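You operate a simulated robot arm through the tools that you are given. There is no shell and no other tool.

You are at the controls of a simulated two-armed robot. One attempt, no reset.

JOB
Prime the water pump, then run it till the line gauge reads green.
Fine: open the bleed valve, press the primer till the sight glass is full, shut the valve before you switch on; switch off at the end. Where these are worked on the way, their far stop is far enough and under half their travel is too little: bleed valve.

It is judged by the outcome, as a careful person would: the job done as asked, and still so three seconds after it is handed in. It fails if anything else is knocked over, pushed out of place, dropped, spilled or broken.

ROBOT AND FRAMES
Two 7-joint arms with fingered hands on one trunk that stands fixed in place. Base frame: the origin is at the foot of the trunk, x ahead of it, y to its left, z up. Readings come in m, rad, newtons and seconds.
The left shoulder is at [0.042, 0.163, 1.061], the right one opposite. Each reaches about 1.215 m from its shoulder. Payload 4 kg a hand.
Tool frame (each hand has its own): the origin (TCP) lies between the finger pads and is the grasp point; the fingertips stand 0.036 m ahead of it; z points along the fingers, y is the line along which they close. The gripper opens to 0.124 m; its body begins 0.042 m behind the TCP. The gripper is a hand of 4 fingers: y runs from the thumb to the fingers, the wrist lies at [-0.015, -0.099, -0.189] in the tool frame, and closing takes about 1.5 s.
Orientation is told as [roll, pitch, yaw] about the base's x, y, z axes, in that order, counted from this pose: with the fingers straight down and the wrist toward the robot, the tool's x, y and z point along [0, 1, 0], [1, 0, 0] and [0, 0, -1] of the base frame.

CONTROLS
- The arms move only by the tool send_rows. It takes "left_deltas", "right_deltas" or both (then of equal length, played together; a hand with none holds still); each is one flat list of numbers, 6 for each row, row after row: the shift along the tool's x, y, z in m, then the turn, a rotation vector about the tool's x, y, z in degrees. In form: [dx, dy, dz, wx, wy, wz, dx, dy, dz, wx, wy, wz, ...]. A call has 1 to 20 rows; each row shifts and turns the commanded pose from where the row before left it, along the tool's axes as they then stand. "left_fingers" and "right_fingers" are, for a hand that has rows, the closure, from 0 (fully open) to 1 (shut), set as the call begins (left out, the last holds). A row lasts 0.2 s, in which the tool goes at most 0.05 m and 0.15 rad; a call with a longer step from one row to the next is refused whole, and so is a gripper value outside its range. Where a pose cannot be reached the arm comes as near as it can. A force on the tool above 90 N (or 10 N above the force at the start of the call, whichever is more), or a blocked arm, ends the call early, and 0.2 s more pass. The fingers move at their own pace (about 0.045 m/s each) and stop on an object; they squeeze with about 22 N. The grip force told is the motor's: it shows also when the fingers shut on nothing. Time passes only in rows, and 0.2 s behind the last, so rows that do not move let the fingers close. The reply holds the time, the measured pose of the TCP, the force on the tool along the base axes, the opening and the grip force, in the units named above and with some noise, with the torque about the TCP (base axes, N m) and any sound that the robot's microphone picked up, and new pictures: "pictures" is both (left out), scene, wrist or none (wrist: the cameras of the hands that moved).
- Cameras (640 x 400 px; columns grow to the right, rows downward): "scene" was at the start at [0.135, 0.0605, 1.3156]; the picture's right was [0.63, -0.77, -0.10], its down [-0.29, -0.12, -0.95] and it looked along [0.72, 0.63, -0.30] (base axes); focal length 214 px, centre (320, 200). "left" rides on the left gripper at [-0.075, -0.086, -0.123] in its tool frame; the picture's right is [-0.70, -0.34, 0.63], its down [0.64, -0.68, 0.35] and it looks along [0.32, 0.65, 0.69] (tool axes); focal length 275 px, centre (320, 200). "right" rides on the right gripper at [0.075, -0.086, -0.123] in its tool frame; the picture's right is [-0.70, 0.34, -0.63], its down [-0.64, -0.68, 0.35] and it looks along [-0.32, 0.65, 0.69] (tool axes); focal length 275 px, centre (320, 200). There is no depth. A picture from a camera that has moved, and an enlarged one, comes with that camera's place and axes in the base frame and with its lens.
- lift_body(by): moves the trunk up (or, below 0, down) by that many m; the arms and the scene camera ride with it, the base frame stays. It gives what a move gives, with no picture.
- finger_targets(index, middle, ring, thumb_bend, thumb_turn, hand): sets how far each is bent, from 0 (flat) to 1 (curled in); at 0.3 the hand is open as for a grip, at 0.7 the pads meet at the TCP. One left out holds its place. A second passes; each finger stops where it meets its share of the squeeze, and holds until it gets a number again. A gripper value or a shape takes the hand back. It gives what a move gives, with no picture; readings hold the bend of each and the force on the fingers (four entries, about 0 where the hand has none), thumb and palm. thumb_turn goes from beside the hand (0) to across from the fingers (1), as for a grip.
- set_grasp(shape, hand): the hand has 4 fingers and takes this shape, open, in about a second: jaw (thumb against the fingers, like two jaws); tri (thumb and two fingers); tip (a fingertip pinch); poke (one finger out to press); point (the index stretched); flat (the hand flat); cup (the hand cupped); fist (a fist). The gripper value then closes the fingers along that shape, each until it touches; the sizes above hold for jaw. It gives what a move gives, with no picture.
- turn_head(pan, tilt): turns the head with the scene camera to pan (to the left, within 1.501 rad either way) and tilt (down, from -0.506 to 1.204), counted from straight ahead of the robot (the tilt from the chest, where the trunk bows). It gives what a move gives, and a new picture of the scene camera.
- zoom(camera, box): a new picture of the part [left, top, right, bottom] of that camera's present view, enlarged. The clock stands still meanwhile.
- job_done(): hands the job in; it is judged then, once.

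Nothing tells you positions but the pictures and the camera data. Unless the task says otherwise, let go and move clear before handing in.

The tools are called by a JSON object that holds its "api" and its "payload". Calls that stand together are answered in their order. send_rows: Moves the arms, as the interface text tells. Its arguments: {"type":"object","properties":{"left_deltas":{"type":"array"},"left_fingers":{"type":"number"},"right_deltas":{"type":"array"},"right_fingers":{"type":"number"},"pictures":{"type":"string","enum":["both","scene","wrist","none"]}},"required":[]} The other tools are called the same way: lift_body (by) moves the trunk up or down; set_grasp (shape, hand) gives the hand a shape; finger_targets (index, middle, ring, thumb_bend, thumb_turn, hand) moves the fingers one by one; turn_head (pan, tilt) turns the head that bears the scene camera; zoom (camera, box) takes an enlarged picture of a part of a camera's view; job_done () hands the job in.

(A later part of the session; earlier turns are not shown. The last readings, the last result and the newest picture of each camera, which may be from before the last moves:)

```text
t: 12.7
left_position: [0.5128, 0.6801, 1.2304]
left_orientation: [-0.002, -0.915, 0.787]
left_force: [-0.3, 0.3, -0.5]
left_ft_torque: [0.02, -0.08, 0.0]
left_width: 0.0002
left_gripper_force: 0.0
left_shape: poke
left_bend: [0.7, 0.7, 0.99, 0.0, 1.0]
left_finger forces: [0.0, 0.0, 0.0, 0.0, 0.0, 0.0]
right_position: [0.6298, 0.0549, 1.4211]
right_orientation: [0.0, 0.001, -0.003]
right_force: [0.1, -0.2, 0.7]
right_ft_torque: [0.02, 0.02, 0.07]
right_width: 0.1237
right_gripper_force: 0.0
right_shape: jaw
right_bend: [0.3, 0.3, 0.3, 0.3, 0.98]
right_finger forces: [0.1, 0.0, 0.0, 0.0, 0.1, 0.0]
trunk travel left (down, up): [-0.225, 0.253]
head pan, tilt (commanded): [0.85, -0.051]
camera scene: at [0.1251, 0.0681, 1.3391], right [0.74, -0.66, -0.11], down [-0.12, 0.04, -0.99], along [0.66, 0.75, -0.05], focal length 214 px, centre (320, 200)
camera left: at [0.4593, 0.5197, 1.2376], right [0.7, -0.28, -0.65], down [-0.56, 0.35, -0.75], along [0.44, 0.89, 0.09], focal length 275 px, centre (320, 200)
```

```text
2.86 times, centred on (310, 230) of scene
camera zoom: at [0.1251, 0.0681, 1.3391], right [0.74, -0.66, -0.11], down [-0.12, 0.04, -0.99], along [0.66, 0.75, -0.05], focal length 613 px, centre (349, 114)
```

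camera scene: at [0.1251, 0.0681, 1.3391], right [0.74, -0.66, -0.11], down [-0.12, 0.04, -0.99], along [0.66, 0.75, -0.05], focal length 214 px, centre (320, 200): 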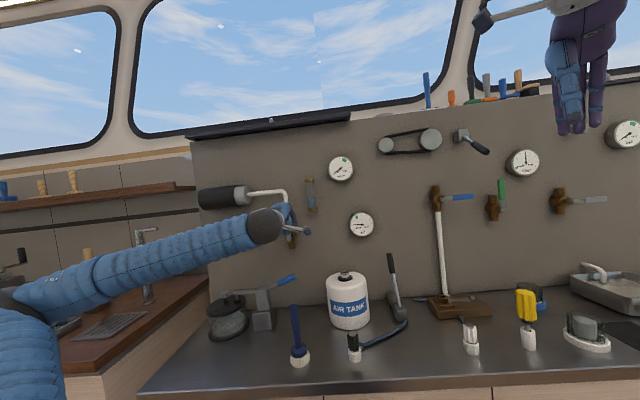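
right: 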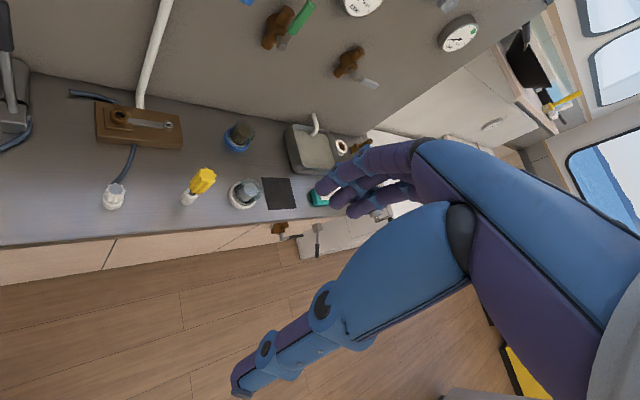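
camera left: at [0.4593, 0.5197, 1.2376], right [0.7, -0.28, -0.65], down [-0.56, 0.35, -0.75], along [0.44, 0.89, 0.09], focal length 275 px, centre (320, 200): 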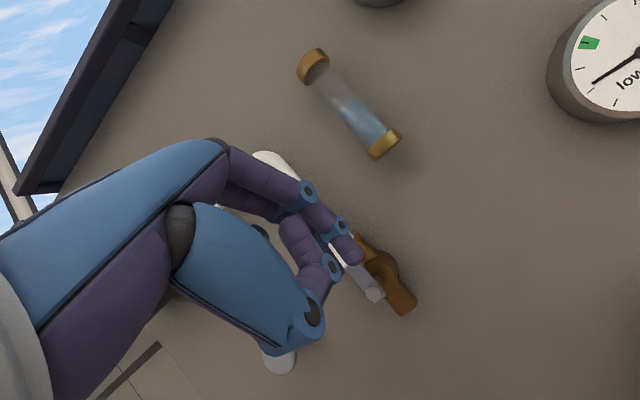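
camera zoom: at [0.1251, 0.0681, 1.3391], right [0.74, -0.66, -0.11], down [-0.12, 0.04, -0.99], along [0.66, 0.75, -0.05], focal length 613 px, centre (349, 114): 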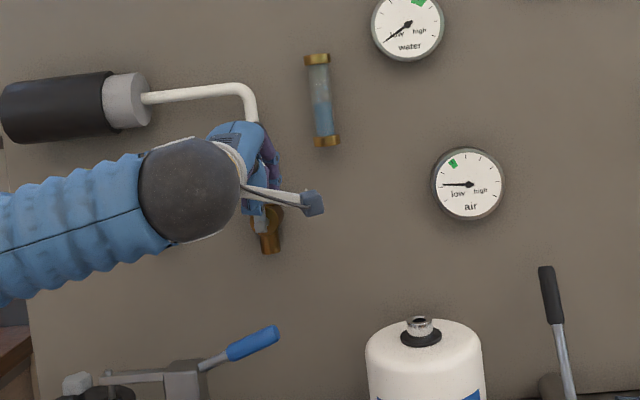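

The lever stays up along the pipe: valve open. Now I'll shift left to stand in front of the primer button.

{"api": "send_rows", "payload": {"left_deltas": [0.0354, -0.0074, 0.0057, 0, 0, 0, 0.0354, -0.0074, 0.0057, 0, 0, 0, 0.0354, -0.0074, 0.0057, 0, 0, 0, 0.0354, -0.0074, 0.0057, 0, 0, 0, 0.0354, -0.0074, 0.0057, 0, 0, 0], "pictures": "both"}}

{"api": "zoom", "payload": {"camera": "left", "box": [200, 120, 520, 320]}}

{"api": "zoom", "payload": {"camera": "scene", "box": [190, 160, 350, 300]}}

```text
t: 13.9
left_position: [0.3862, 0.8027, 1.1824]
left_orientation: [0.0, -0.916, 0.785]
left_force: [-0.8, 0.0, -0.3]
left_ft_torque: [-0.01, -0.02, -0.02]
left_width: 0.0002
left_gripper_force: 0.0
left_shape: poke
left_bend: [0.7, 0.7, 0.99, 0.0, 1.0]
left_finger forces: [0.1, 0.0, 0.0, 0.0, 0.0, 0.1]
right_position: [0.6273, 0.055, 1.4203]
right_orientation: [0.0, -0.001, -0.001]
right_force: [-1.2, 0.7, -0.1]
right_ft_torque: [0.01, -0.04, 0.0]
right_width: 0.1236
right_gripper_force: 0.0
right_shape: jaw
right_bend: [0.3, 0.3, 0.3, 0.3, 0.98]
right_finger forces: [0.0, 0.1, 0.2, 0.0, 0.0, 0.0]
trunk travel left (down, up): [-0.225, 0.253]
head pan, tilt (commanded): [0.85, -0.051]
camera scene: at [0.1244, 0.0678, 1.3392], right [0.74, -0.66, -0.11], down [-0.12, 0.04, -0.99], along [0.66, 0.75, -0.05], focal length 214 px, centre (320, 200)
camera left: at [0.3332, 0.6434, 1.1896], right [0.7, -0.28, -0.65], down [-0.55, 0.36, -0.75], along [0.45, 0.89, 0.09], focal length 275 px, centre (320, 200)
```

scene: 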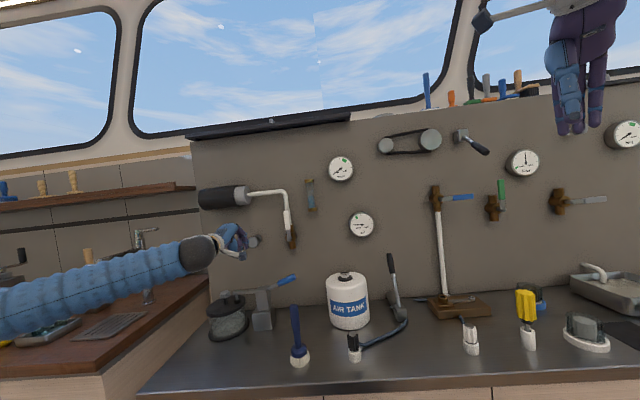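
left: 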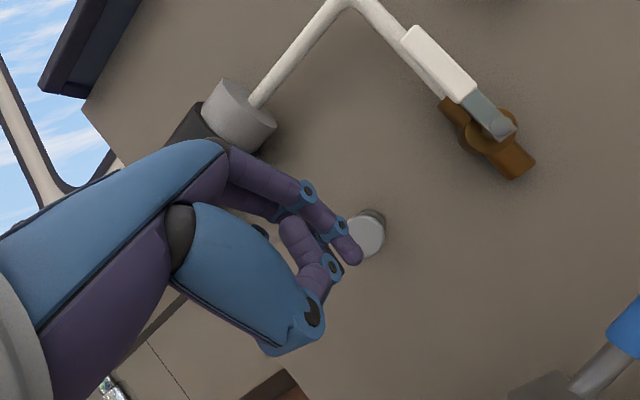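

```text
2.00 times, centred on (360, 220) of left
camera zoom: at [0.3332, 0.6434, 1.1896], right [0.7, -0.28, -0.65], down [-0.55, 0.36, -0.75], along [0.45, 0.89, 0.09], focal length 551 px, centre (240, 160)
```

zoom: 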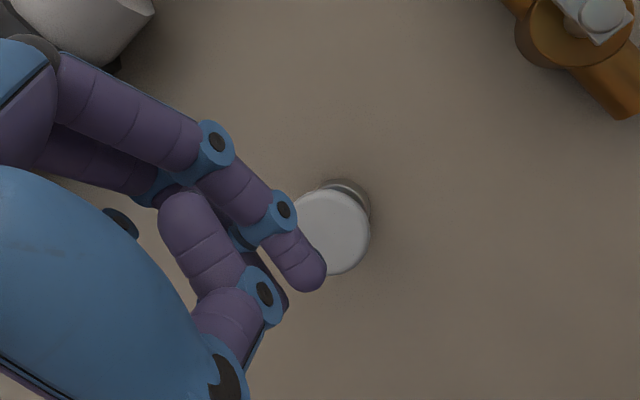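

```text
2.86 times, centred on (270, 230) of scene
camera zoom: at [0.1244, 0.0678, 1.3392], right [0.74, -0.66, -0.11], down [-0.12, 0.04, -0.99], along [0.66, 0.75, -0.05], focal length 613 px, centre (463, 114)
```

zoom: 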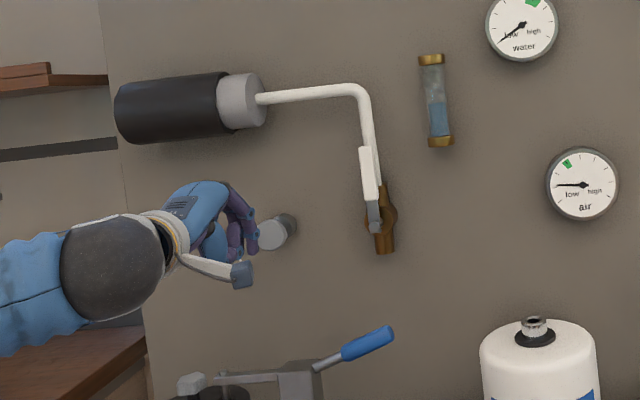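

The fingertips are lined up with the primer button (about 9 cm away) and the sight glass is visible, about half full. I'll advance to just before contact, then press in small steps.

{"api": "send_rows", "payload": {"left_deltas": [0, 0.0256, 0.0333, 0, 0, 0, 0, 0.0256, 0.0333, 0, 0, 0, 0, 0.0061, 0.0079, 0, 0, 0], "pictures": "wrist"}}

{"api": "zoom", "payload": {"camera": "scene", "box": [190, 160, 350, 300]}}

```text
t: 14.7
left_position: [0.4546, 0.8674, 1.1837]
left_orientation: [0.001, -0.918, 0.786]
left_force: [-1.6, -0.6, 0.3]
left_ft_torque: [0.0, 0.01, 0.08]
left_width: 0.0001
left_gripper_force: 0.0
left_shape: poke
left_bend: [0.7, 0.7, 0.99, 0.0, 1.0]
left_finger forces: [0.1, 2.8, 0.0, 0.0, 0.1, 0.0]
right_position: [0.6285, 0.0546, 1.4201]
right_orientation: [0.0, 0.001, -0.002]
right_force: [0.2, 0.3, 0.3]
right_ft_torque: [0.01, 0.04, 0.01]
right_width: 0.1236
right_gripper_force: 0.2
right_shape: jaw
right_bend: [0.3, 0.3, 0.3, 0.3, 0.98]
right_finger forces: [0.0, 0.0, 0.1, 0.1, 0.0, 0.0]
trunk travel left (down, up): [-0.225, 0.253]
head pan, tilt (commanded): [0.85, -0.051]
camera left: at [0.4016, 0.7091, 1.1898], right [0.7, -0.28, -0.65], down [-0.56, 0.36, -0.75], along [0.44, 0.89, 0.09], focal length 275 px, centre (320, 200)
```

left: 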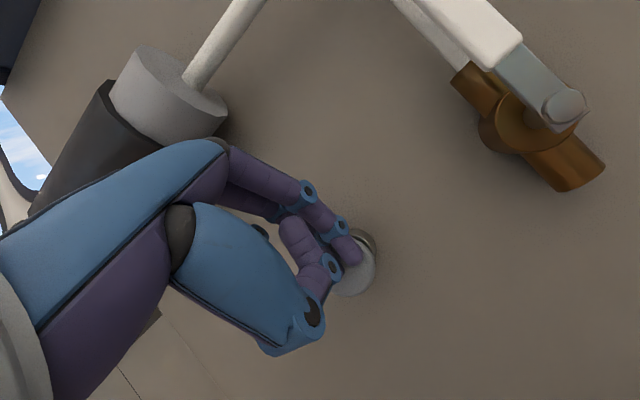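

```text
2.86 times, centred on (270, 230) of scene
camera zoom: at [0.1249, 0.0676, 1.3391], right [0.74, -0.66, -0.11], down [-0.12, 0.04, -0.99], along [0.66, 0.75, -0.05], focal length 613 px, centre (463, 114)
```

zoom: 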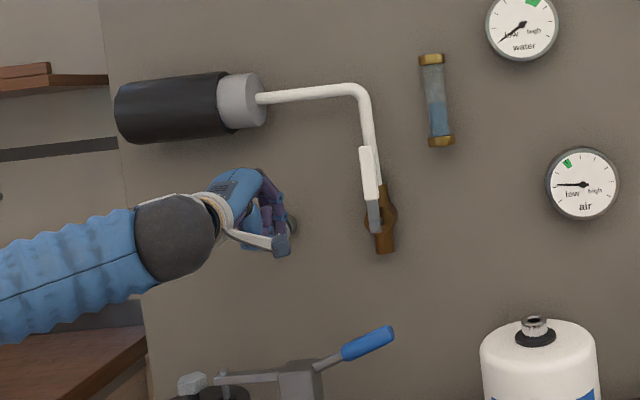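

Contact with the button (2.8 N). I'll press it in and watch the sight glass.

{"api": "send_rows", "payload": {"left_deltas": [0, 0.0061, 0.0079, 0, 0, 0, 0, 0.0061, 0.0079, 0, 0, 0], "pictures": "wrist"}}

{"api": "zoom", "payload": {"camera": "scene", "box": [190, 160, 350, 300]}}

```text
t: 15.3
left_position: [0.4644, 0.8782, 1.1859]
left_orientation: [0.001, -0.921, 0.784]
left_force: [-37.7, -35.0, -1.0]
left_ft_torque: [-0.29, 0.27, 0.22]
left_width: 0.0
left_gripper_force: 0.0
left_shape: poke
left_bend: [0.7, 0.7, 0.99, 0.0, 1.0]
left_finger forces: [16.3, 35.0, 0.0, 0.0, 0.0, 0.0]
right_position: [0.6259, 0.0512, 1.4223]
right_orientation: [0.003, -0.004, -0.001]
right_force: [0.3, -0.2, 0.2]
right_ft_torque: [-0.03, 0.03, -0.01]
right_width: 0.1235
right_gripper_force: 0.1
right_shape: jaw
right_bend: [0.3, 0.3, 0.3, 0.3, 0.98]
right_finger forces: [0.1, 0.0, 0.0, 0.0, 0.0, 0.0]
trunk travel left (down, up): [-0.225, 0.253]
head pan, tilt (commanded): [0.85, -0.051]
heard: click
camera left: at [0.4123, 0.7188, 1.1921], right [0.7, -0.28, -0.65], down [-0.55, 0.36, -0.75], along [0.45, 0.89, 0.1], focal length 275 px, centre (320, 200)
```

left: 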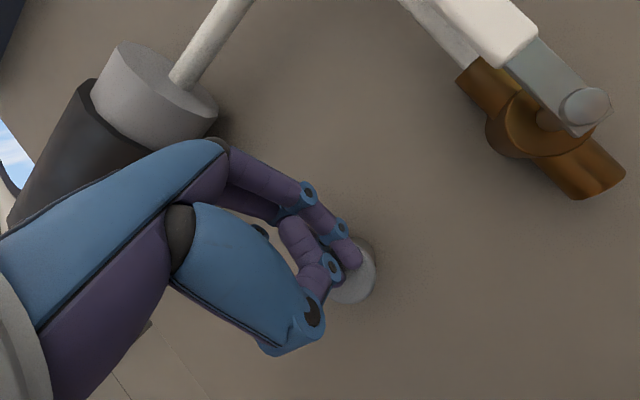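

```text
2.86 times, centred on (270, 230) of scene
camera zoom: at [0.1214, 0.0638, 1.3397], right [0.74, -0.66, -0.11], down [-0.12, 0.04, -0.99], along [0.66, 0.75, -0.05], focal length 613 px, centre (463, 114)
```

zoom: 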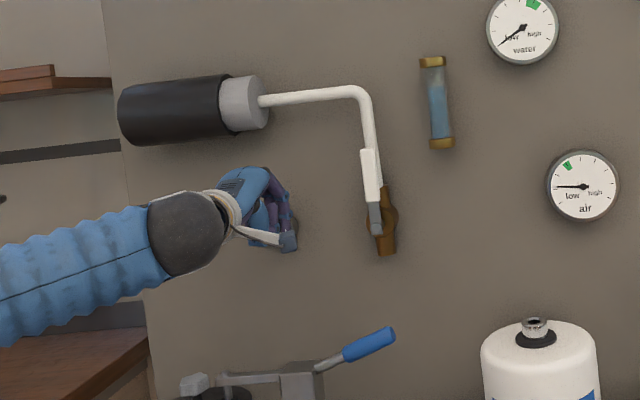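

A click was heard and the sight glass level appears to have risen. Let me look at the sight glass closely.

{"api": "zoom", "payload": {"camera": "scene", "box": [280, 165, 340, 225]}}

```text
6.67 times, centred on (310, 195) of scene
camera zoom: at [0.1214, 0.0638, 1.3397], right [0.74, -0.66, -0.11], down [-0.12, 0.04, -0.99], along [0.66, 0.75, -0.05], focal length 1430 px, centre (387, 233)
```

zoom: 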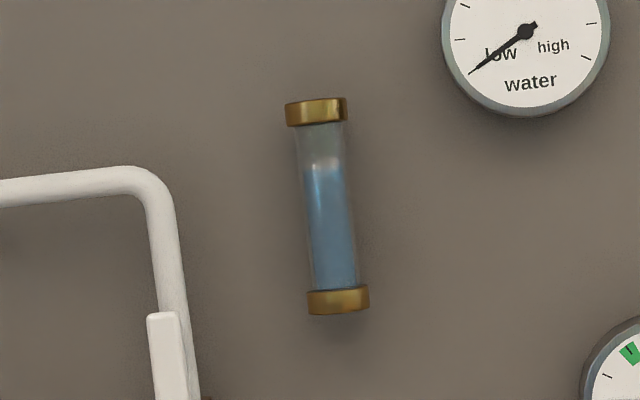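

{"api": "send_rows", "payload": {"left_deltas": [0, 0, 0, 0, 0, 0], "pictures": "none"}}

{"api": "zoom", "payload": {"camera": "scene", "box": [280, 165, 340, 225]}}

```text
t: 15.7
left_position: [0.4665, 0.8789, 1.1865]
left_orientation: [0.001, -0.921, 0.785]
left_force: [-43.7, -41.6, -5.0]
left_ft_torque: [-0.44, 0.44, 0.17]
left_width: 0.0002
left_gripper_force: 0.1
left_shape: poke
left_bend: [0.7, 0.7, 0.99, 0.0, 1.0]
left_finger forces: [25.4, 34.5, 0.0, 0.2, 0.0, 0.0]
right_position: [0.6253, 0.051, 1.4208]
right_orientation: [0.001, -0.004, -0.001]
right_force: [-0.5, 0.1, -0.1]
right_ft_torque: [0.01, 0.01, 0.0]
right_width: 0.124
right_gripper_force: 0.0
right_shape: jaw
right_bend: [0.3, 0.3, 0.3, 0.3, 0.98]
right_finger forces: [0.0, 0.0, 0.1, 0.0, 0.1, 0.0]
trunk travel left (down, up): [-0.225, 0.253]
head pan, tilt (commanded): [0.85, -0.051]
```

```text
6.67 times, centred on (310, 195) of scene
camera zoom: at [0.1209, 0.0638, 1.3397], right [0.74, -0.66, -0.11], down [-0.12, 0.04, -0.99], along [0.66, 0.75, -0.05], focal length 1430 px, centre (387, 233)
```

zoom: 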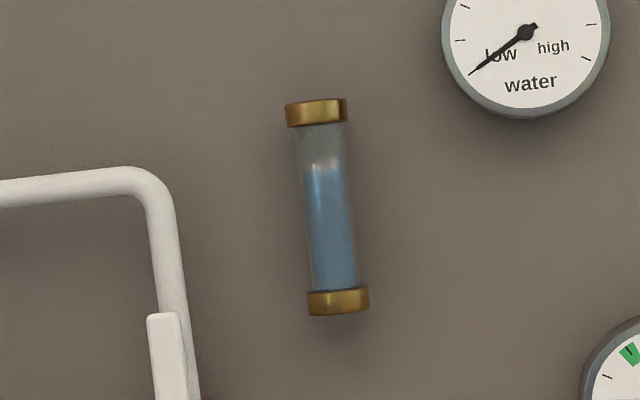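

Holding alone adds nothing – each stroke adds water. I'll release the button and press again.

{"api": "send_rows", "payload": {"left_deltas": [0, -0.0091, -0.0119, 0, 0, 0, 0, -0.0091, -0.0119, 0, 0, 0, 0, 0, 0, 0, 0, 0], "pictures": "none"}}

{"api": "zoom", "payload": {"camera": "scene", "box": [280, 165, 340, 225]}}

```text
t: 16.5
left_position: [0.4457, 0.8633, 1.1825]
left_orientation: [0.001, -0.915, 0.787]
left_force: [-1.3, -0.7, 1.3]
left_ft_torque: [0.03, 0.0, 0.03]
left_width: 0.0
left_gripper_force: 0.1
left_shape: poke
left_bend: [0.7, 0.7, 0.99, 0.0, 1.0]
left_finger forces: [0.0, 1.8, 0.1, 0.0, 0.0, 0.0]
right_position: [0.6298, 0.0552, 1.4208]
right_orientation: [0.0, -0.001, 0.001]
right_force: [0.7, 0.2, -0.6]
right_ft_torque: [0.0, -0.03, -0.02]
right_width: 0.1241
right_gripper_force: 0.0
right_shape: jaw
right_bend: [0.3, 0.3, 0.3, 0.3, 0.98]
right_finger forces: [0.0, 0.1, 0.0, 0.1, 0.0, 0.0]
trunk travel left (down, up): [-0.225, 0.253]
head pan, tilt (commanded): [0.85, -0.051]
```

```text
6.67 times, centred on (310, 195) of scene
camera zoom: at [0.1256, 0.068, 1.3391], right [0.74, -0.66, -0.11], down [-0.12, 0.04, -0.99], along [0.66, 0.75, -0.05], focal length 1430 px, centre (387, 233)
```

zoom: 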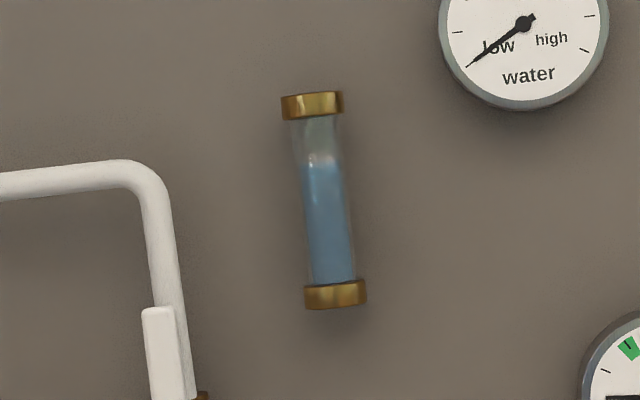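

{"api": "send_rows", "payload": {"left_deltas": [0, -0.0122, -0.0159, 0, 0, 0, 0, 0, 0, 0, 0, 0, 0, 0.0122, 0.0159, 0, 0, 0, 0, 0.0091, 0.0119, 0, 0, 0, 0, 0.0073, 0.0095, 0, 0, 0], "pictures": "none"}}

{"api": "zoom", "payload": {"camera": "scene", "box": [280, 165, 340, 225]}}

```text
t: 17.7
left_position: [0.4635, 0.8763, 1.184]
left_orientation: [0.0, -0.918, 0.785]
left_force: [-21.7, -22.4, -3.2]
left_ft_torque: [-0.18, 0.12, 0.25]
left_width: 0.0
left_gripper_force: 0.2
left_shape: poke
left_bend: [0.7, 0.7, 0.99, 0.0, 1.0]
left_finger forces: [1.5, 28.3, 0.0, 0.0, 0.0, 0.0]
right_position: [0.6263, 0.0532, 1.4221]
right_orientation: [0.001, -0.001, -0.001]
right_force: [0.6, -0.3, -0.1]
right_ft_torque: [0.0, 0.0, -0.01]
right_width: 0.1239
right_gripper_force: 0.0
right_shape: jaw
right_bend: [0.3, 0.3, 0.3, 0.3, 0.98]
right_finger forces: [0.0, 0.0, 0.1, 0.0, 0.0, 0.0]
trunk travel left (down, up): [-0.225, 0.253]
head pan, tilt (commanded): [0.85, -0.051]
heard: click
```

```text
6.67 times, centred on (310, 195) of scene
camera zoom: at [0.1219, 0.0648, 1.3395], right [0.74, -0.66, -0.11], down [-0.12, 0.04, -0.99], along [0.66, 0.75, -0.05], focal length 1430 px, centre (387, 233)
```

zoom: 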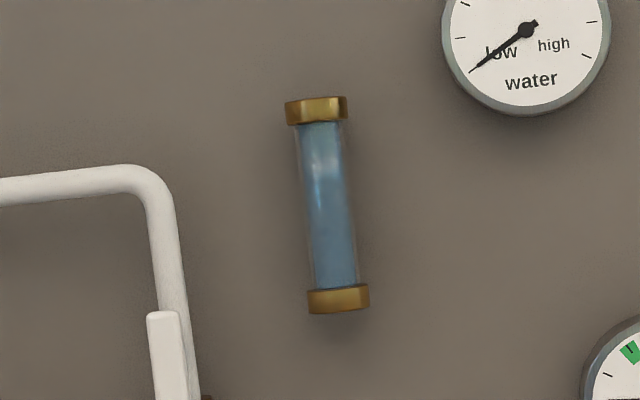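

The sight glass now looks full to the upper cap. Let me check closer, and back the finger off the button.

{"api": "send_rows", "payload": {"left_deltas": [0, -0.0183, -0.0238, 0, 0, 0, 0, -0.0244, -0.0317, 0, 0, 0, 0, -0.0183, -0.0238, 0, 0, 0], "pictures": "both"}}

{"api": "zoom", "payload": {"camera": "scene", "box": [295, 170, 325, 220]}}

{"api": "zoom", "payload": {"camera": "scene", "box": [190, 160, 350, 300]}}

```text
t: 18.5
left_position: [0.3946, 0.8095, 1.1822]
left_orientation: [0.0, -0.916, 0.784]
left_force: [-0.4, -0.1, 1.1]
left_ft_torque: [0.01, -0.01, 0.02]
left_width: 0.0002
left_gripper_force: 0.0
left_shape: poke
left_bend: [0.7, 0.7, 0.99, 0.0, 1.0]
left_finger forces: [0.1, 0.0, 0.0, 0.0, 0.0, 0.0]
right_position: [0.6294, 0.0541, 1.4201]
right_orientation: [-0.001, 0.0, -0.003]
right_force: [-0.1, 0.0, 0.7]
right_ft_torque: [0.0, -0.04, 0.0]
right_width: 0.1238
right_gripper_force: 0.1
right_shape: jaw
right_bend: [0.3, 0.3, 0.3, 0.3, 0.98]
right_finger forces: [0.0, 0.1, 0.0, 0.0, 0.1, 0.1]
trunk travel left (down, up): [-0.225, 0.253]
head pan, tilt (commanded): [0.85, -0.051]
camera scene: at [0.1251, 0.0675, 1.3391], right [0.74, -0.66, -0.11], down [-0.12, 0.04, -0.99], along [0.66, 0.75, -0.05], focal length 214 px, centre (320, 200)
camera left: at [0.3408, 0.6496, 1.1892], right [0.7, -0.28, -0.65], down [-0.56, 0.36, -0.75], along [0.44, 0.89, 0.09], focal length 275 px, centre (320, 200)
```

scene: 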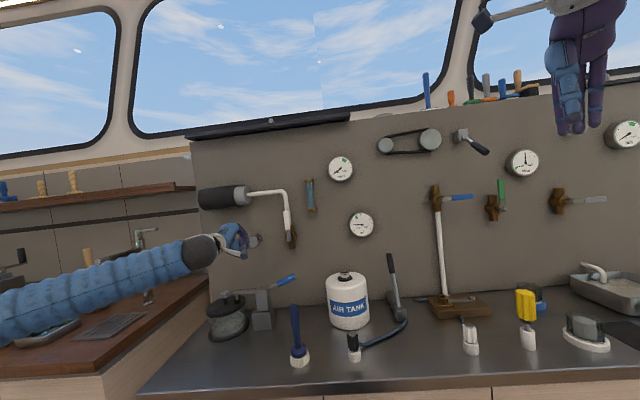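
left: 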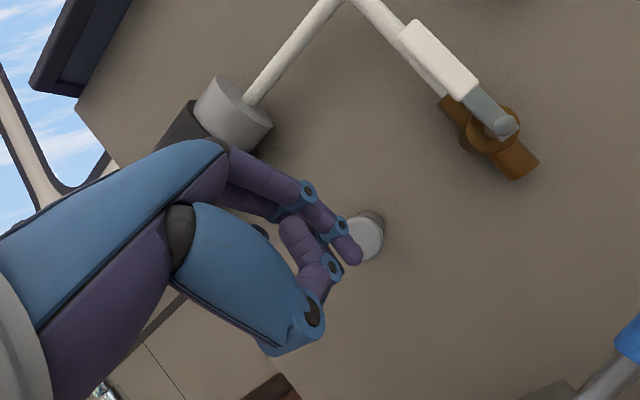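

```text
8.00 times, centred on (310, 195) of scene
camera zoom: at [0.1251, 0.0675, 1.3391], right [0.74, -0.66, -0.11], down [-0.12, 0.04, -0.99], along [0.66, 0.75, -0.05], focal length 1716 px, centre (400, 240)
```

zoom: 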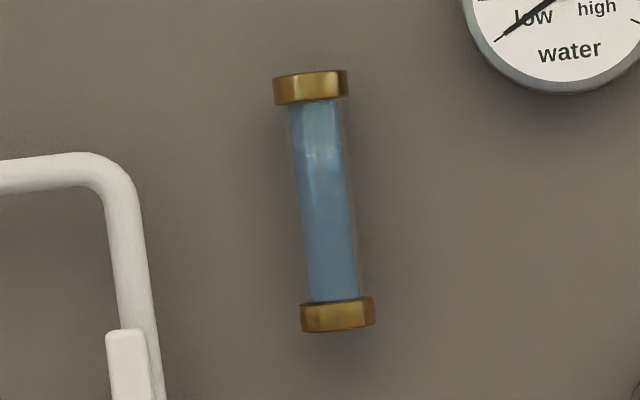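

```text
2.86 times, centred on (270, 230) of scene
camera zoom: at [0.1251, 0.0675, 1.3391], right [0.74, -0.66, -0.11], down [-0.12, 0.04, -0.99], along [0.66, 0.75, -0.05], focal length 613 px, centre (463, 114)
```

zoom: 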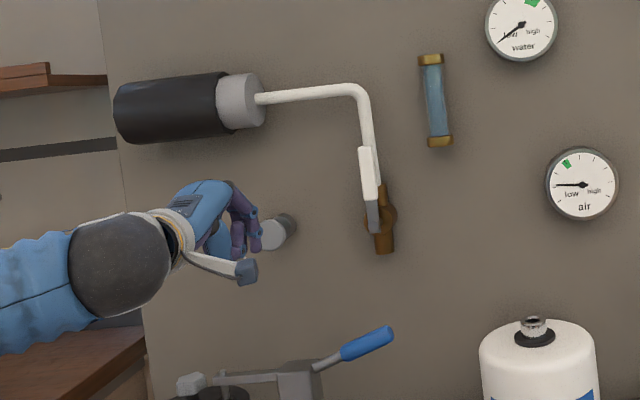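

The glass is full. Next I shut the bleed valve: I'll move the finger to the left side of the upright lever, then sweep it right and down to its closed (horizontal) position.

{"api": "send_rows", "payload": {"left_deltas": [-0.0284, 0.0125, -0.0096, 0, 0, 0, -0.0284, 0.0125, -0.0096, 0, 0, 0, -0.0284, 0.0125, -0.0096, 0, 0, 0, -0.0284, 0.0125, -0.0096, 0, 0, 0], "pictures": "wrist"}}

{"api": "zoom", "payload": {"camera": "left", "box": [200, 120, 520, 320]}}

{"api": "zoom", "payload": {"camera": "scene", "box": [190, 160, 350, 300]}}

```text
t: 19.5
left_position: [0.4718, 0.7319, 1.2427]
left_orientation: [-0.001, -0.914, 0.787]
left_force: [1.0, -0.3, 0.0]
left_ft_torque: [0.01, -0.03, 0.04]
left_width: 0.0
left_gripper_force: 0.1
left_shape: poke
left_bend: [0.7, 0.7, 0.99, 0.0, 1.0]
left_finger forces: [0.1, 0.0, 0.0, 0.1, 0.1, 0.0]
right_position: [0.6308, 0.0532, 1.4179]
right_orientation: [0.001, 0.001, 0.0]
right_force: [0.5, -0.6, 0.2]
right_ft_torque: [-0.02, 0.02, -0.03]
right_width: 0.1237
right_gripper_force: 0.1
right_shape: jaw
right_bend: [0.3, 0.3, 0.3, 0.3, 0.98]
right_finger forces: [0.0, 0.1, 0.0, 0.0, 0.1, 0.0]
trunk travel left (down, up): [-0.225, 0.253]
head pan, tilt (commanded): [0.85, -0.051]
camera left: at [0.4191, 0.5733, 1.2497], right [0.7, -0.28, -0.65], down [-0.56, 0.35, -0.75], along [0.44, 0.89, 0.09], focal length 275 px, centre (320, 200)
```

left: 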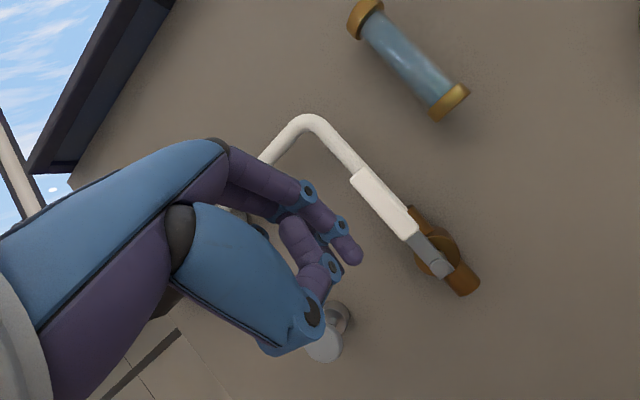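

```text
2.00 times, centred on (360, 220) of left
camera zoom: at [0.4191, 0.5733, 1.2497], right [0.7, -0.28, -0.65], down [-0.56, 0.35, -0.75], along [0.44, 0.89, 0.09], focal length 551 px, centre (240, 160)
```

zoom: 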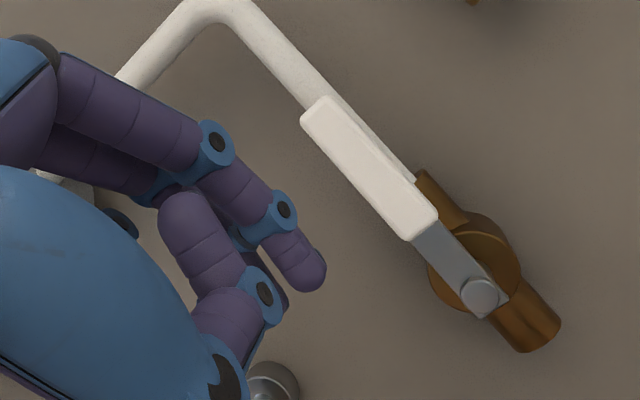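

```text
2.86 times, centred on (270, 230) of scene
camera zoom: at [0.1262, 0.0677, 1.3389], right [0.74, -0.66, -0.12], down [-0.12, 0.04, -0.99], along [0.66, 0.75, -0.05], focal length 613 px, centre (463, 114)
```

zoom: 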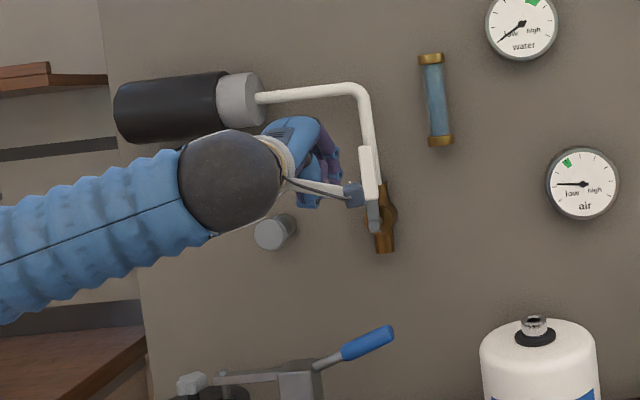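

Geometry checks out: the lever's left edge is at r≈−0.157 and my index's right edge at ≈−0.171. I'll slide the finger in beside the lever (stopping short of the pipe).

{"api": "send_rows", "payload": {"left_deltas": [0, 0.0235, 0.0306, 0, 0, 0, 0, 0.0235, 0.0306, 0, 0, 0], "pictures": "wrist"}}

{"api": "zoom", "payload": {"camera": "left", "box": [200, 120, 520, 320]}}

{"api": "zoom", "payload": {"camera": "scene", "box": [230, 160, 350, 260]}}

```text
t: 20.1
left_position: [0.5298, 0.786, 1.2421]
left_orientation: [0.0, -0.916, 0.787]
left_force: [-0.5, 0.7, -0.6]
left_ft_torque: [0.0, -0.01, -0.05]
left_width: 0.0
left_gripper_force: 0.0
left_shape: poke
left_bend: [0.7, 0.7, 0.99, 0.0, 1.0]
left_finger forces: [0.1, 0.0, 0.0, 0.0, 0.0, 0.0]
right_position: [0.6293, 0.0555, 1.4185]
right_orientation: [-0.001, -0.001, -0.002]
right_force: [0.2, 0.5, 0.8]
right_ft_torque: [-0.01, 0.01, 0.0]
right_width: 0.1236
right_gripper_force: 0.0
right_shape: jaw
right_bend: [0.3, 0.3, 0.3, 0.3, 0.98]
right_finger forces: [0.0, 0.0, 0.0, 0.1, 0.0, 0.1]
trunk travel left (down, up): [-0.225, 0.253]
head pan, tilt (commanded): [0.85, -0.051]
camera left: at [0.4761, 0.6265, 1.2502], right [0.7, -0.28, -0.65], down [-0.56, 0.36, -0.75], along [0.44, 0.89, 0.09], focal length 275 px, centre (320, 200)
```

left: 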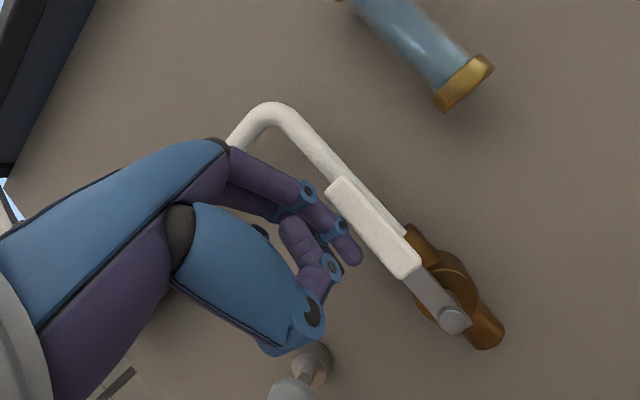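

```text
2.00 times, centred on (360, 220) of left
camera zoom: at [0.4761, 0.6265, 1.2502], right [0.7, -0.28, -0.65], down [-0.56, 0.36, -0.75], along [0.44, 0.89, 0.09], focal length 551 px, centre (240, 160)
```

zoom: 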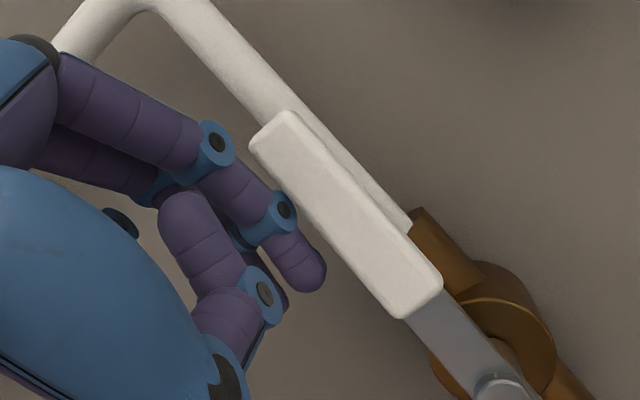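

```text
4.00 times, centred on (290, 210) of scene
camera zoom: at [0.1255, 0.0682, 1.339], right [0.74, -0.66, -0.11], down [-0.12, 0.04, -0.99], along [0.66, 0.75, -0.05], focal length 858 px, centre (440, 160)
```

zoom: 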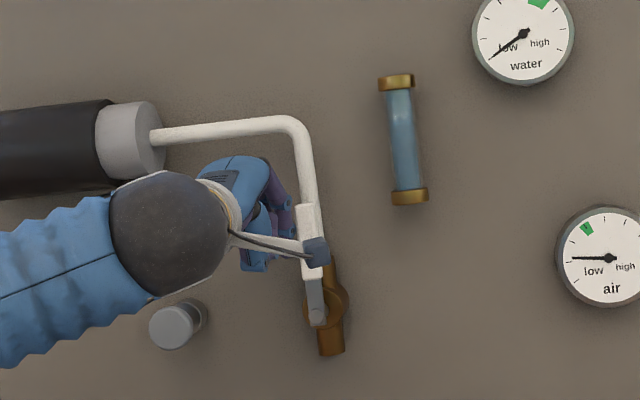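

The finger sits beside the lever, no contact yet. I'll sweep it right along the arc, first half.

{"api": "send_rows", "payload": {"left_deltas": [-0.0142, -0.0017, 0.0013, 0, 0, 0, -0.0182, 0.0029, -0.0023, 0, 0, 0, -0.0179, -0.0002, 0.0001, 0, 0, 0, -0.0177, -0.0034, 0.0026, 0, 0, 0], "pictures": "wrist"}}

{"api": "zoom", "payload": {"camera": "left", "box": [200, 120, 520, 320]}}

{"api": "zoom", "payload": {"camera": "scene", "box": [230, 160, 350, 260]}}

```text
t: 21.1
left_position: [0.5781, 0.7368, 1.2402]
left_orientation: [0.001, -0.915, 0.785]
left_force: [0.3, 0.0, 0.8]
left_ft_torque: [0.0, 0.03, 0.01]
left_width: 0.0001
left_gripper_force: 0.0
left_shape: poke
left_bend: [0.7, 0.7, 0.99, 0.0, 1.0]
left_finger forces: [0.0, 0.0, 0.0, 0.0, 0.0, 0.0]
right_position: [0.6307, 0.0534, 1.4194]
right_orientation: [0.0, 0.002, 0.0]
right_force: [0.0, -0.3, -0.3]
right_ft_torque: [-0.03, -0.02, 0.0]
right_width: 0.1236
right_gripper_force: 0.1
right_shape: jaw
right_bend: [0.3, 0.3, 0.3, 0.3, 0.98]
right_finger forces: [0.1, 0.0, 0.0, 0.0, 0.0, 0.0]
trunk travel left (down, up): [-0.225, 0.253]
head pan, tilt (commanded): [0.85, -0.051]
camera left: at [0.5244, 0.5774, 1.2482], right [0.7, -0.28, -0.65], down [-0.56, 0.36, -0.75], along [0.44, 0.89, 0.09], focal length 275 px, centre (320, 200)
```

left: 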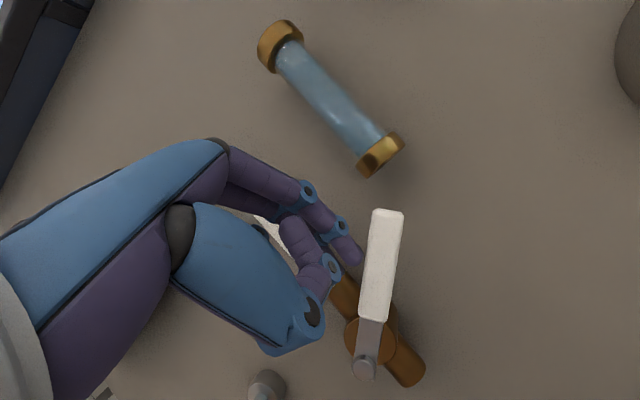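

```text
2.00 times, centred on (360, 220) of left
camera zoom: at [0.5244, 0.5774, 1.2482], right [0.7, -0.28, -0.65], down [-0.56, 0.36, -0.75], along [0.44, 0.89, 0.09], focal length 551 px, centre (240, 160)
```

zoom: 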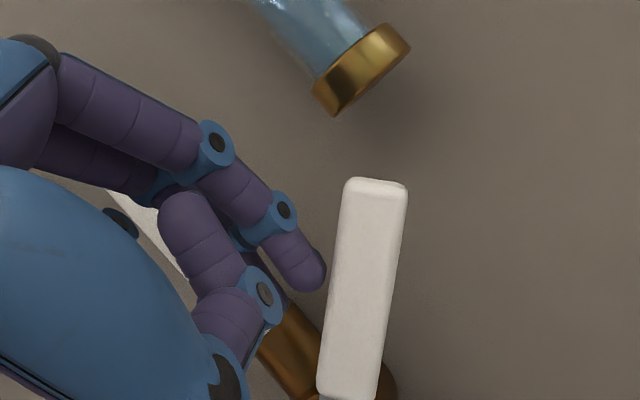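

```text
4.00 times, centred on (290, 210) of scene
camera zoom: at [0.1259, 0.0678, 1.3389], right [0.74, -0.66, -0.12], down [-0.12, 0.04, -0.99], along [0.66, 0.75, -0.05], focal length 858 px, centre (440, 160)
```

zoom: 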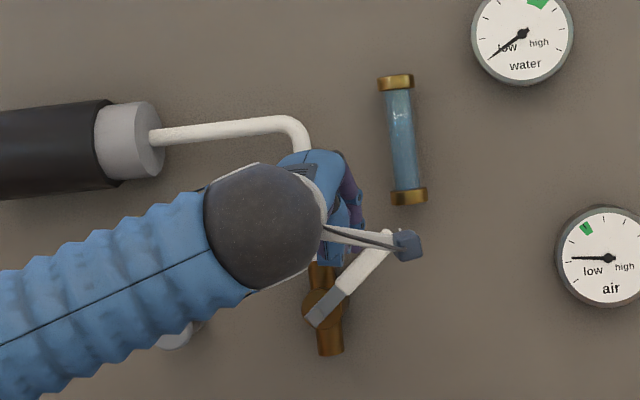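

The lever has followed to about 45°. Continuing the second half of the arc down to horizontal.

{"api": "send_rows", "payload": {"left_deltas": [-0.0167, -0.0064, 0.0049, 0, 0, 0, -0.0147, -0.0094, 0.0072, 0, 0, 0, -0.0118, -0.0128, 0.0099, 0, 0, 0], "pictures": "wrist"}}

{"api": "zoom", "payload": {"camera": "left", "box": [200, 120, 520, 320]}}

{"api": "zoom", "payload": {"camera": "scene", "box": [230, 160, 350, 260]}}

```text
t: 21.9
left_position: [0.6079, 0.7056, 1.2061]
left_orientation: [-0.003, -0.917, 0.788]
left_force: [0.9, -0.3, -0.1]
left_ft_torque: [0.02, 0.01, 0.01]
left_width: 0.0001
left_gripper_force: 0.2
left_shape: poke
left_bend: [0.7, 0.7, 0.99, 0.0, 1.0]
left_finger forces: [0.1, 0.0, 0.0, 0.0, 0.1, 0.0]
right_position: [0.6308, 0.0552, 1.4189]
right_orientation: [-0.001, 0.0, -0.002]
right_force: [0.5, -0.5, -0.8]
right_ft_torque: [-0.01, 0.02, -0.02]
right_width: 0.1235
right_gripper_force: 0.0
right_shape: jaw
right_bend: [0.3, 0.3, 0.3, 0.3, 0.98]
right_finger forces: [0.0, 0.1, 0.1, 0.0, 0.1, 0.0]
trunk travel left (down, up): [-0.225, 0.253]
head pan, tilt (commanded): [0.85, -0.051]
camera left: at [0.5539, 0.5459, 1.2129], right [0.7, -0.28, -0.65], down [-0.56, 0.36, -0.75], along [0.44, 0.89, 0.09], focal length 275 px, centre (320, 200)
```

left: 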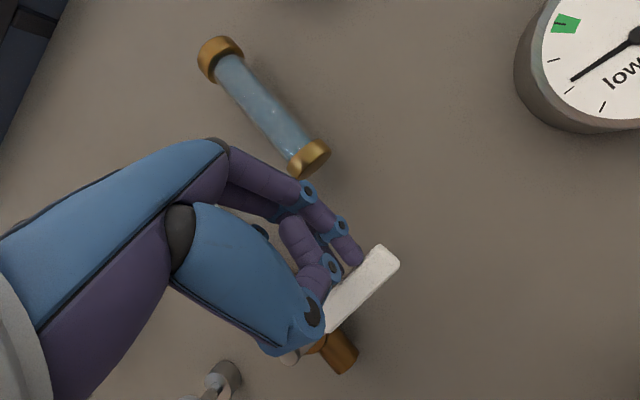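

```text
2.00 times, centred on (360, 220) of left
camera zoom: at [0.5539, 0.5459, 1.2129], right [0.7, -0.28, -0.65], down [-0.56, 0.36, -0.75], along [0.44, 0.89, 0.09], focal length 551 px, centre (240, 160)
```

zoom: 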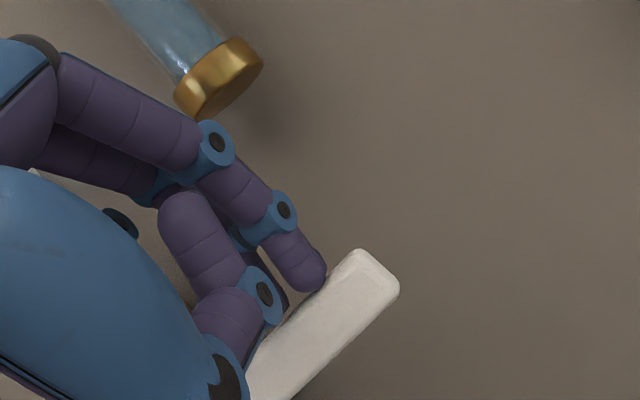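

```text
4.00 times, centred on (290, 210) of scene
camera zoom: at [0.1258, 0.0678, 1.339], right [0.74, -0.66, -0.12], down [-0.12, 0.04, -0.99], along [0.66, 0.75, -0.05], focal length 858 px, centre (440, 160)
```

zoom: 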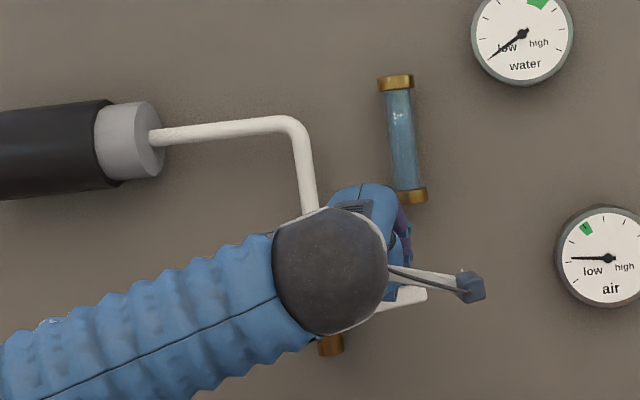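

The lever is almost horizontal. I'll press down a little more until its closed stop is felt.

{"api": "send_rows", "payload": {"left_deltas": [0, -0.0079, 0.0061, 0, 0, 0, 0, -0.0079, 0.0061, 0, 0, 0], "pictures": "wrist"}}

{"api": "zoom", "payload": {"camera": "scene", "box": [230, 160, 350, 260]}}

```text
t: 22.5
left_position: [0.6055, 0.7052, 1.1932]
left_orientation: [-0.001, -0.923, 0.789]
left_force: [-1.0, -3.3, 22.3]
left_ft_torque: [0.48, -0.43, -0.08]
left_width: 0.0001
left_gripper_force: 0.0
left_shape: poke
left_bend: [0.7, 0.7, 0.99, 0.0, 1.0]
left_finger forces: [3.0, 20.1, 0.0, 0.1, 0.0, 0.0]
right_position: [0.6278, 0.0522, 1.4212]
right_orientation: [0.001, -0.002, -0.001]
right_force: [-0.2, -0.2, 0.0]
right_ft_torque: [0.04, -0.02, 0.0]
right_width: 0.1236
right_gripper_force: 0.1
right_shape: jaw
right_bend: [0.3, 0.3, 0.3, 0.3, 0.98]
right_finger forces: [0.0, 0.0, 0.1, 0.1, 0.1, 0.1]
trunk travel left (down, up): [-0.225, 0.253]
head pan, tilt (commanded): [0.85, -0.051]
camera left: at [0.5519, 0.545, 1.1984], right [0.71, -0.28, -0.65], down [-0.55, 0.36, -0.75], along [0.44, 0.89, 0.1], focal length 275 px, centre (320, 200)
```

left: 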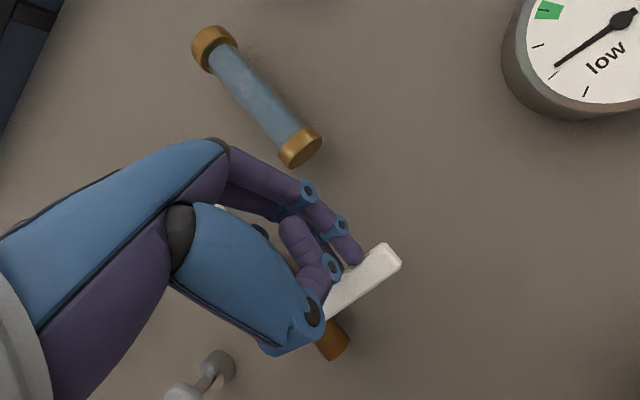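

```text
4.00 times, centred on (290, 210) of scene
camera zoom: at [0.1232, 0.0653, 1.34], right [0.74, -0.66, -0.11], down [-0.12, 0.04, -0.99], along [0.66, 0.75, -0.05], focal length 858 px, centre (440, 160)
```

zoom: 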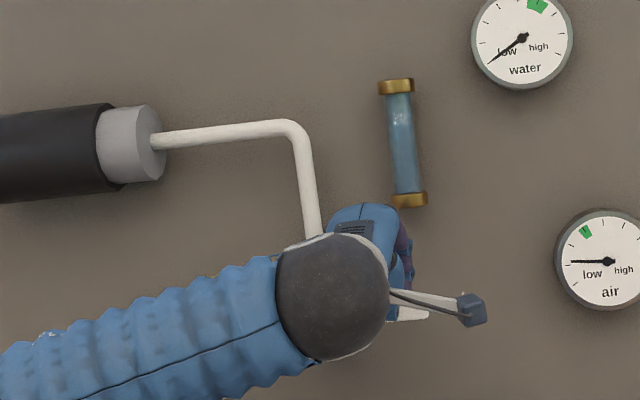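

The closed stop is felt (22 N). I'll lift the finger clear, withdraw from the panel, and check the lever and the sight glass.

{"api": "send_rows", "payload": {"left_deltas": [0, 0.0198, -0.0152, 0, 0, 0, 0, 0.0119, -0.0091, 0, 0, 0, 0, -0.0244, -0.0317, 0, 0, 0, 0, -0.0244, -0.0317, 0, 0, 0, 0, -0.0244, -0.0317, 0, 0, 0, 0.03, -0.018, -0.024, 0, 0, 0, 0.03, -0.018, -0.024, 0, 0, 0], "pictures": "both"}}

{"api": "zoom", "payload": {"camera": "scene", "box": [190, 150, 350, 260]}}

```text
t: 24.1
left_position: [0.4402, 0.6197, 1.231]
left_orientation: [-0.002, -0.917, 0.784]
left_force: [0.2, -0.1, 0.8]
left_ft_torque: [0.01, -0.03, -0.01]
left_width: 0.0
left_gripper_force: 0.1
left_shape: poke
left_bend: [0.7, 0.7, 0.99, 0.0, 1.0]
left_finger forces: [0.1, 0.0, 0.1, 0.0, 0.1, 0.0]
right_position: [0.6277, 0.052, 1.4201]
right_orientation: [0.0, -0.004, -0.003]
right_force: [-0.3, -0.5, -0.5]
right_ft_torque: [0.01, -0.04, -0.01]
right_width: 0.1237
right_gripper_force: 0.0
right_shape: jaw
right_bend: [0.3, 0.3, 0.3, 0.3, 0.98]
right_finger forces: [0.1, 0.0, 0.1, 0.0, 0.0, 0.0]
trunk travel left (down, up): [-0.225, 0.253]
head pan, tilt (commanded): [0.85, -0.051]
camera scene: at [0.1244, 0.0671, 1.3393], right [0.74, -0.66, -0.11], down [-0.12, 0.04, -0.99], along [0.66, 0.75, -0.05], focal length 214 px, centre (320, 200)
camera left: at [0.3864, 0.4604, 1.2373], right [0.7, -0.28, -0.65], down [-0.55, 0.36, -0.75], along [0.45, 0.89, 0.09], focal length 275 px, centre (320, 200)
```

scene: 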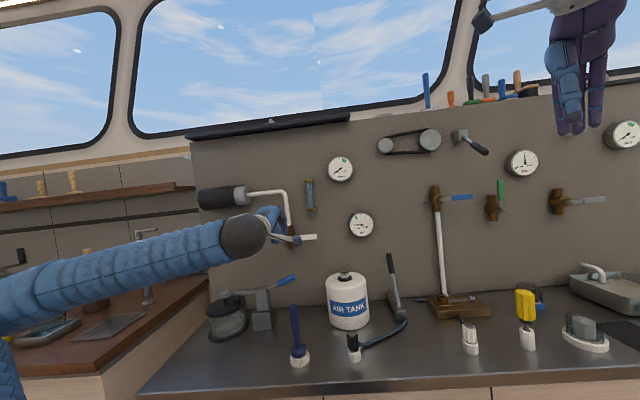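
left: 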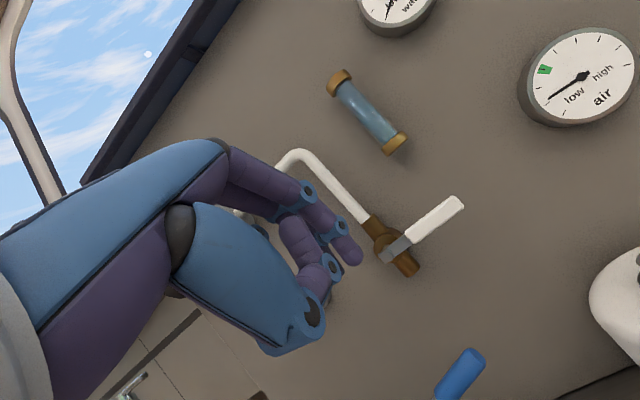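

```text
3.64 times, centred on (270, 205) of scene
camera zoom: at [0.1244, 0.0671, 1.3393], right [0.74, -0.66, -0.11], down [-0.12, 0.04, -0.99], along [0.66, 0.75, -0.05], focal length 780 px, centre (502, 182)
```

zoom: 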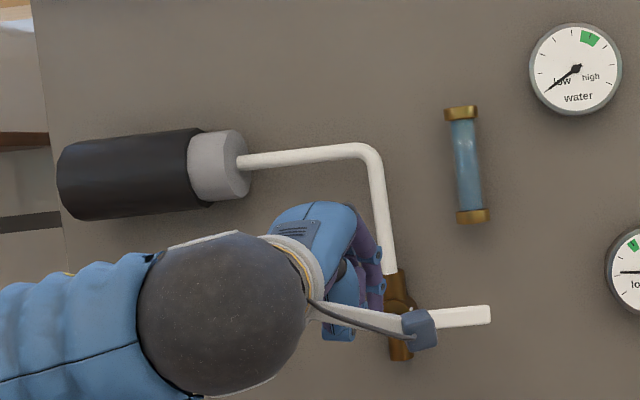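

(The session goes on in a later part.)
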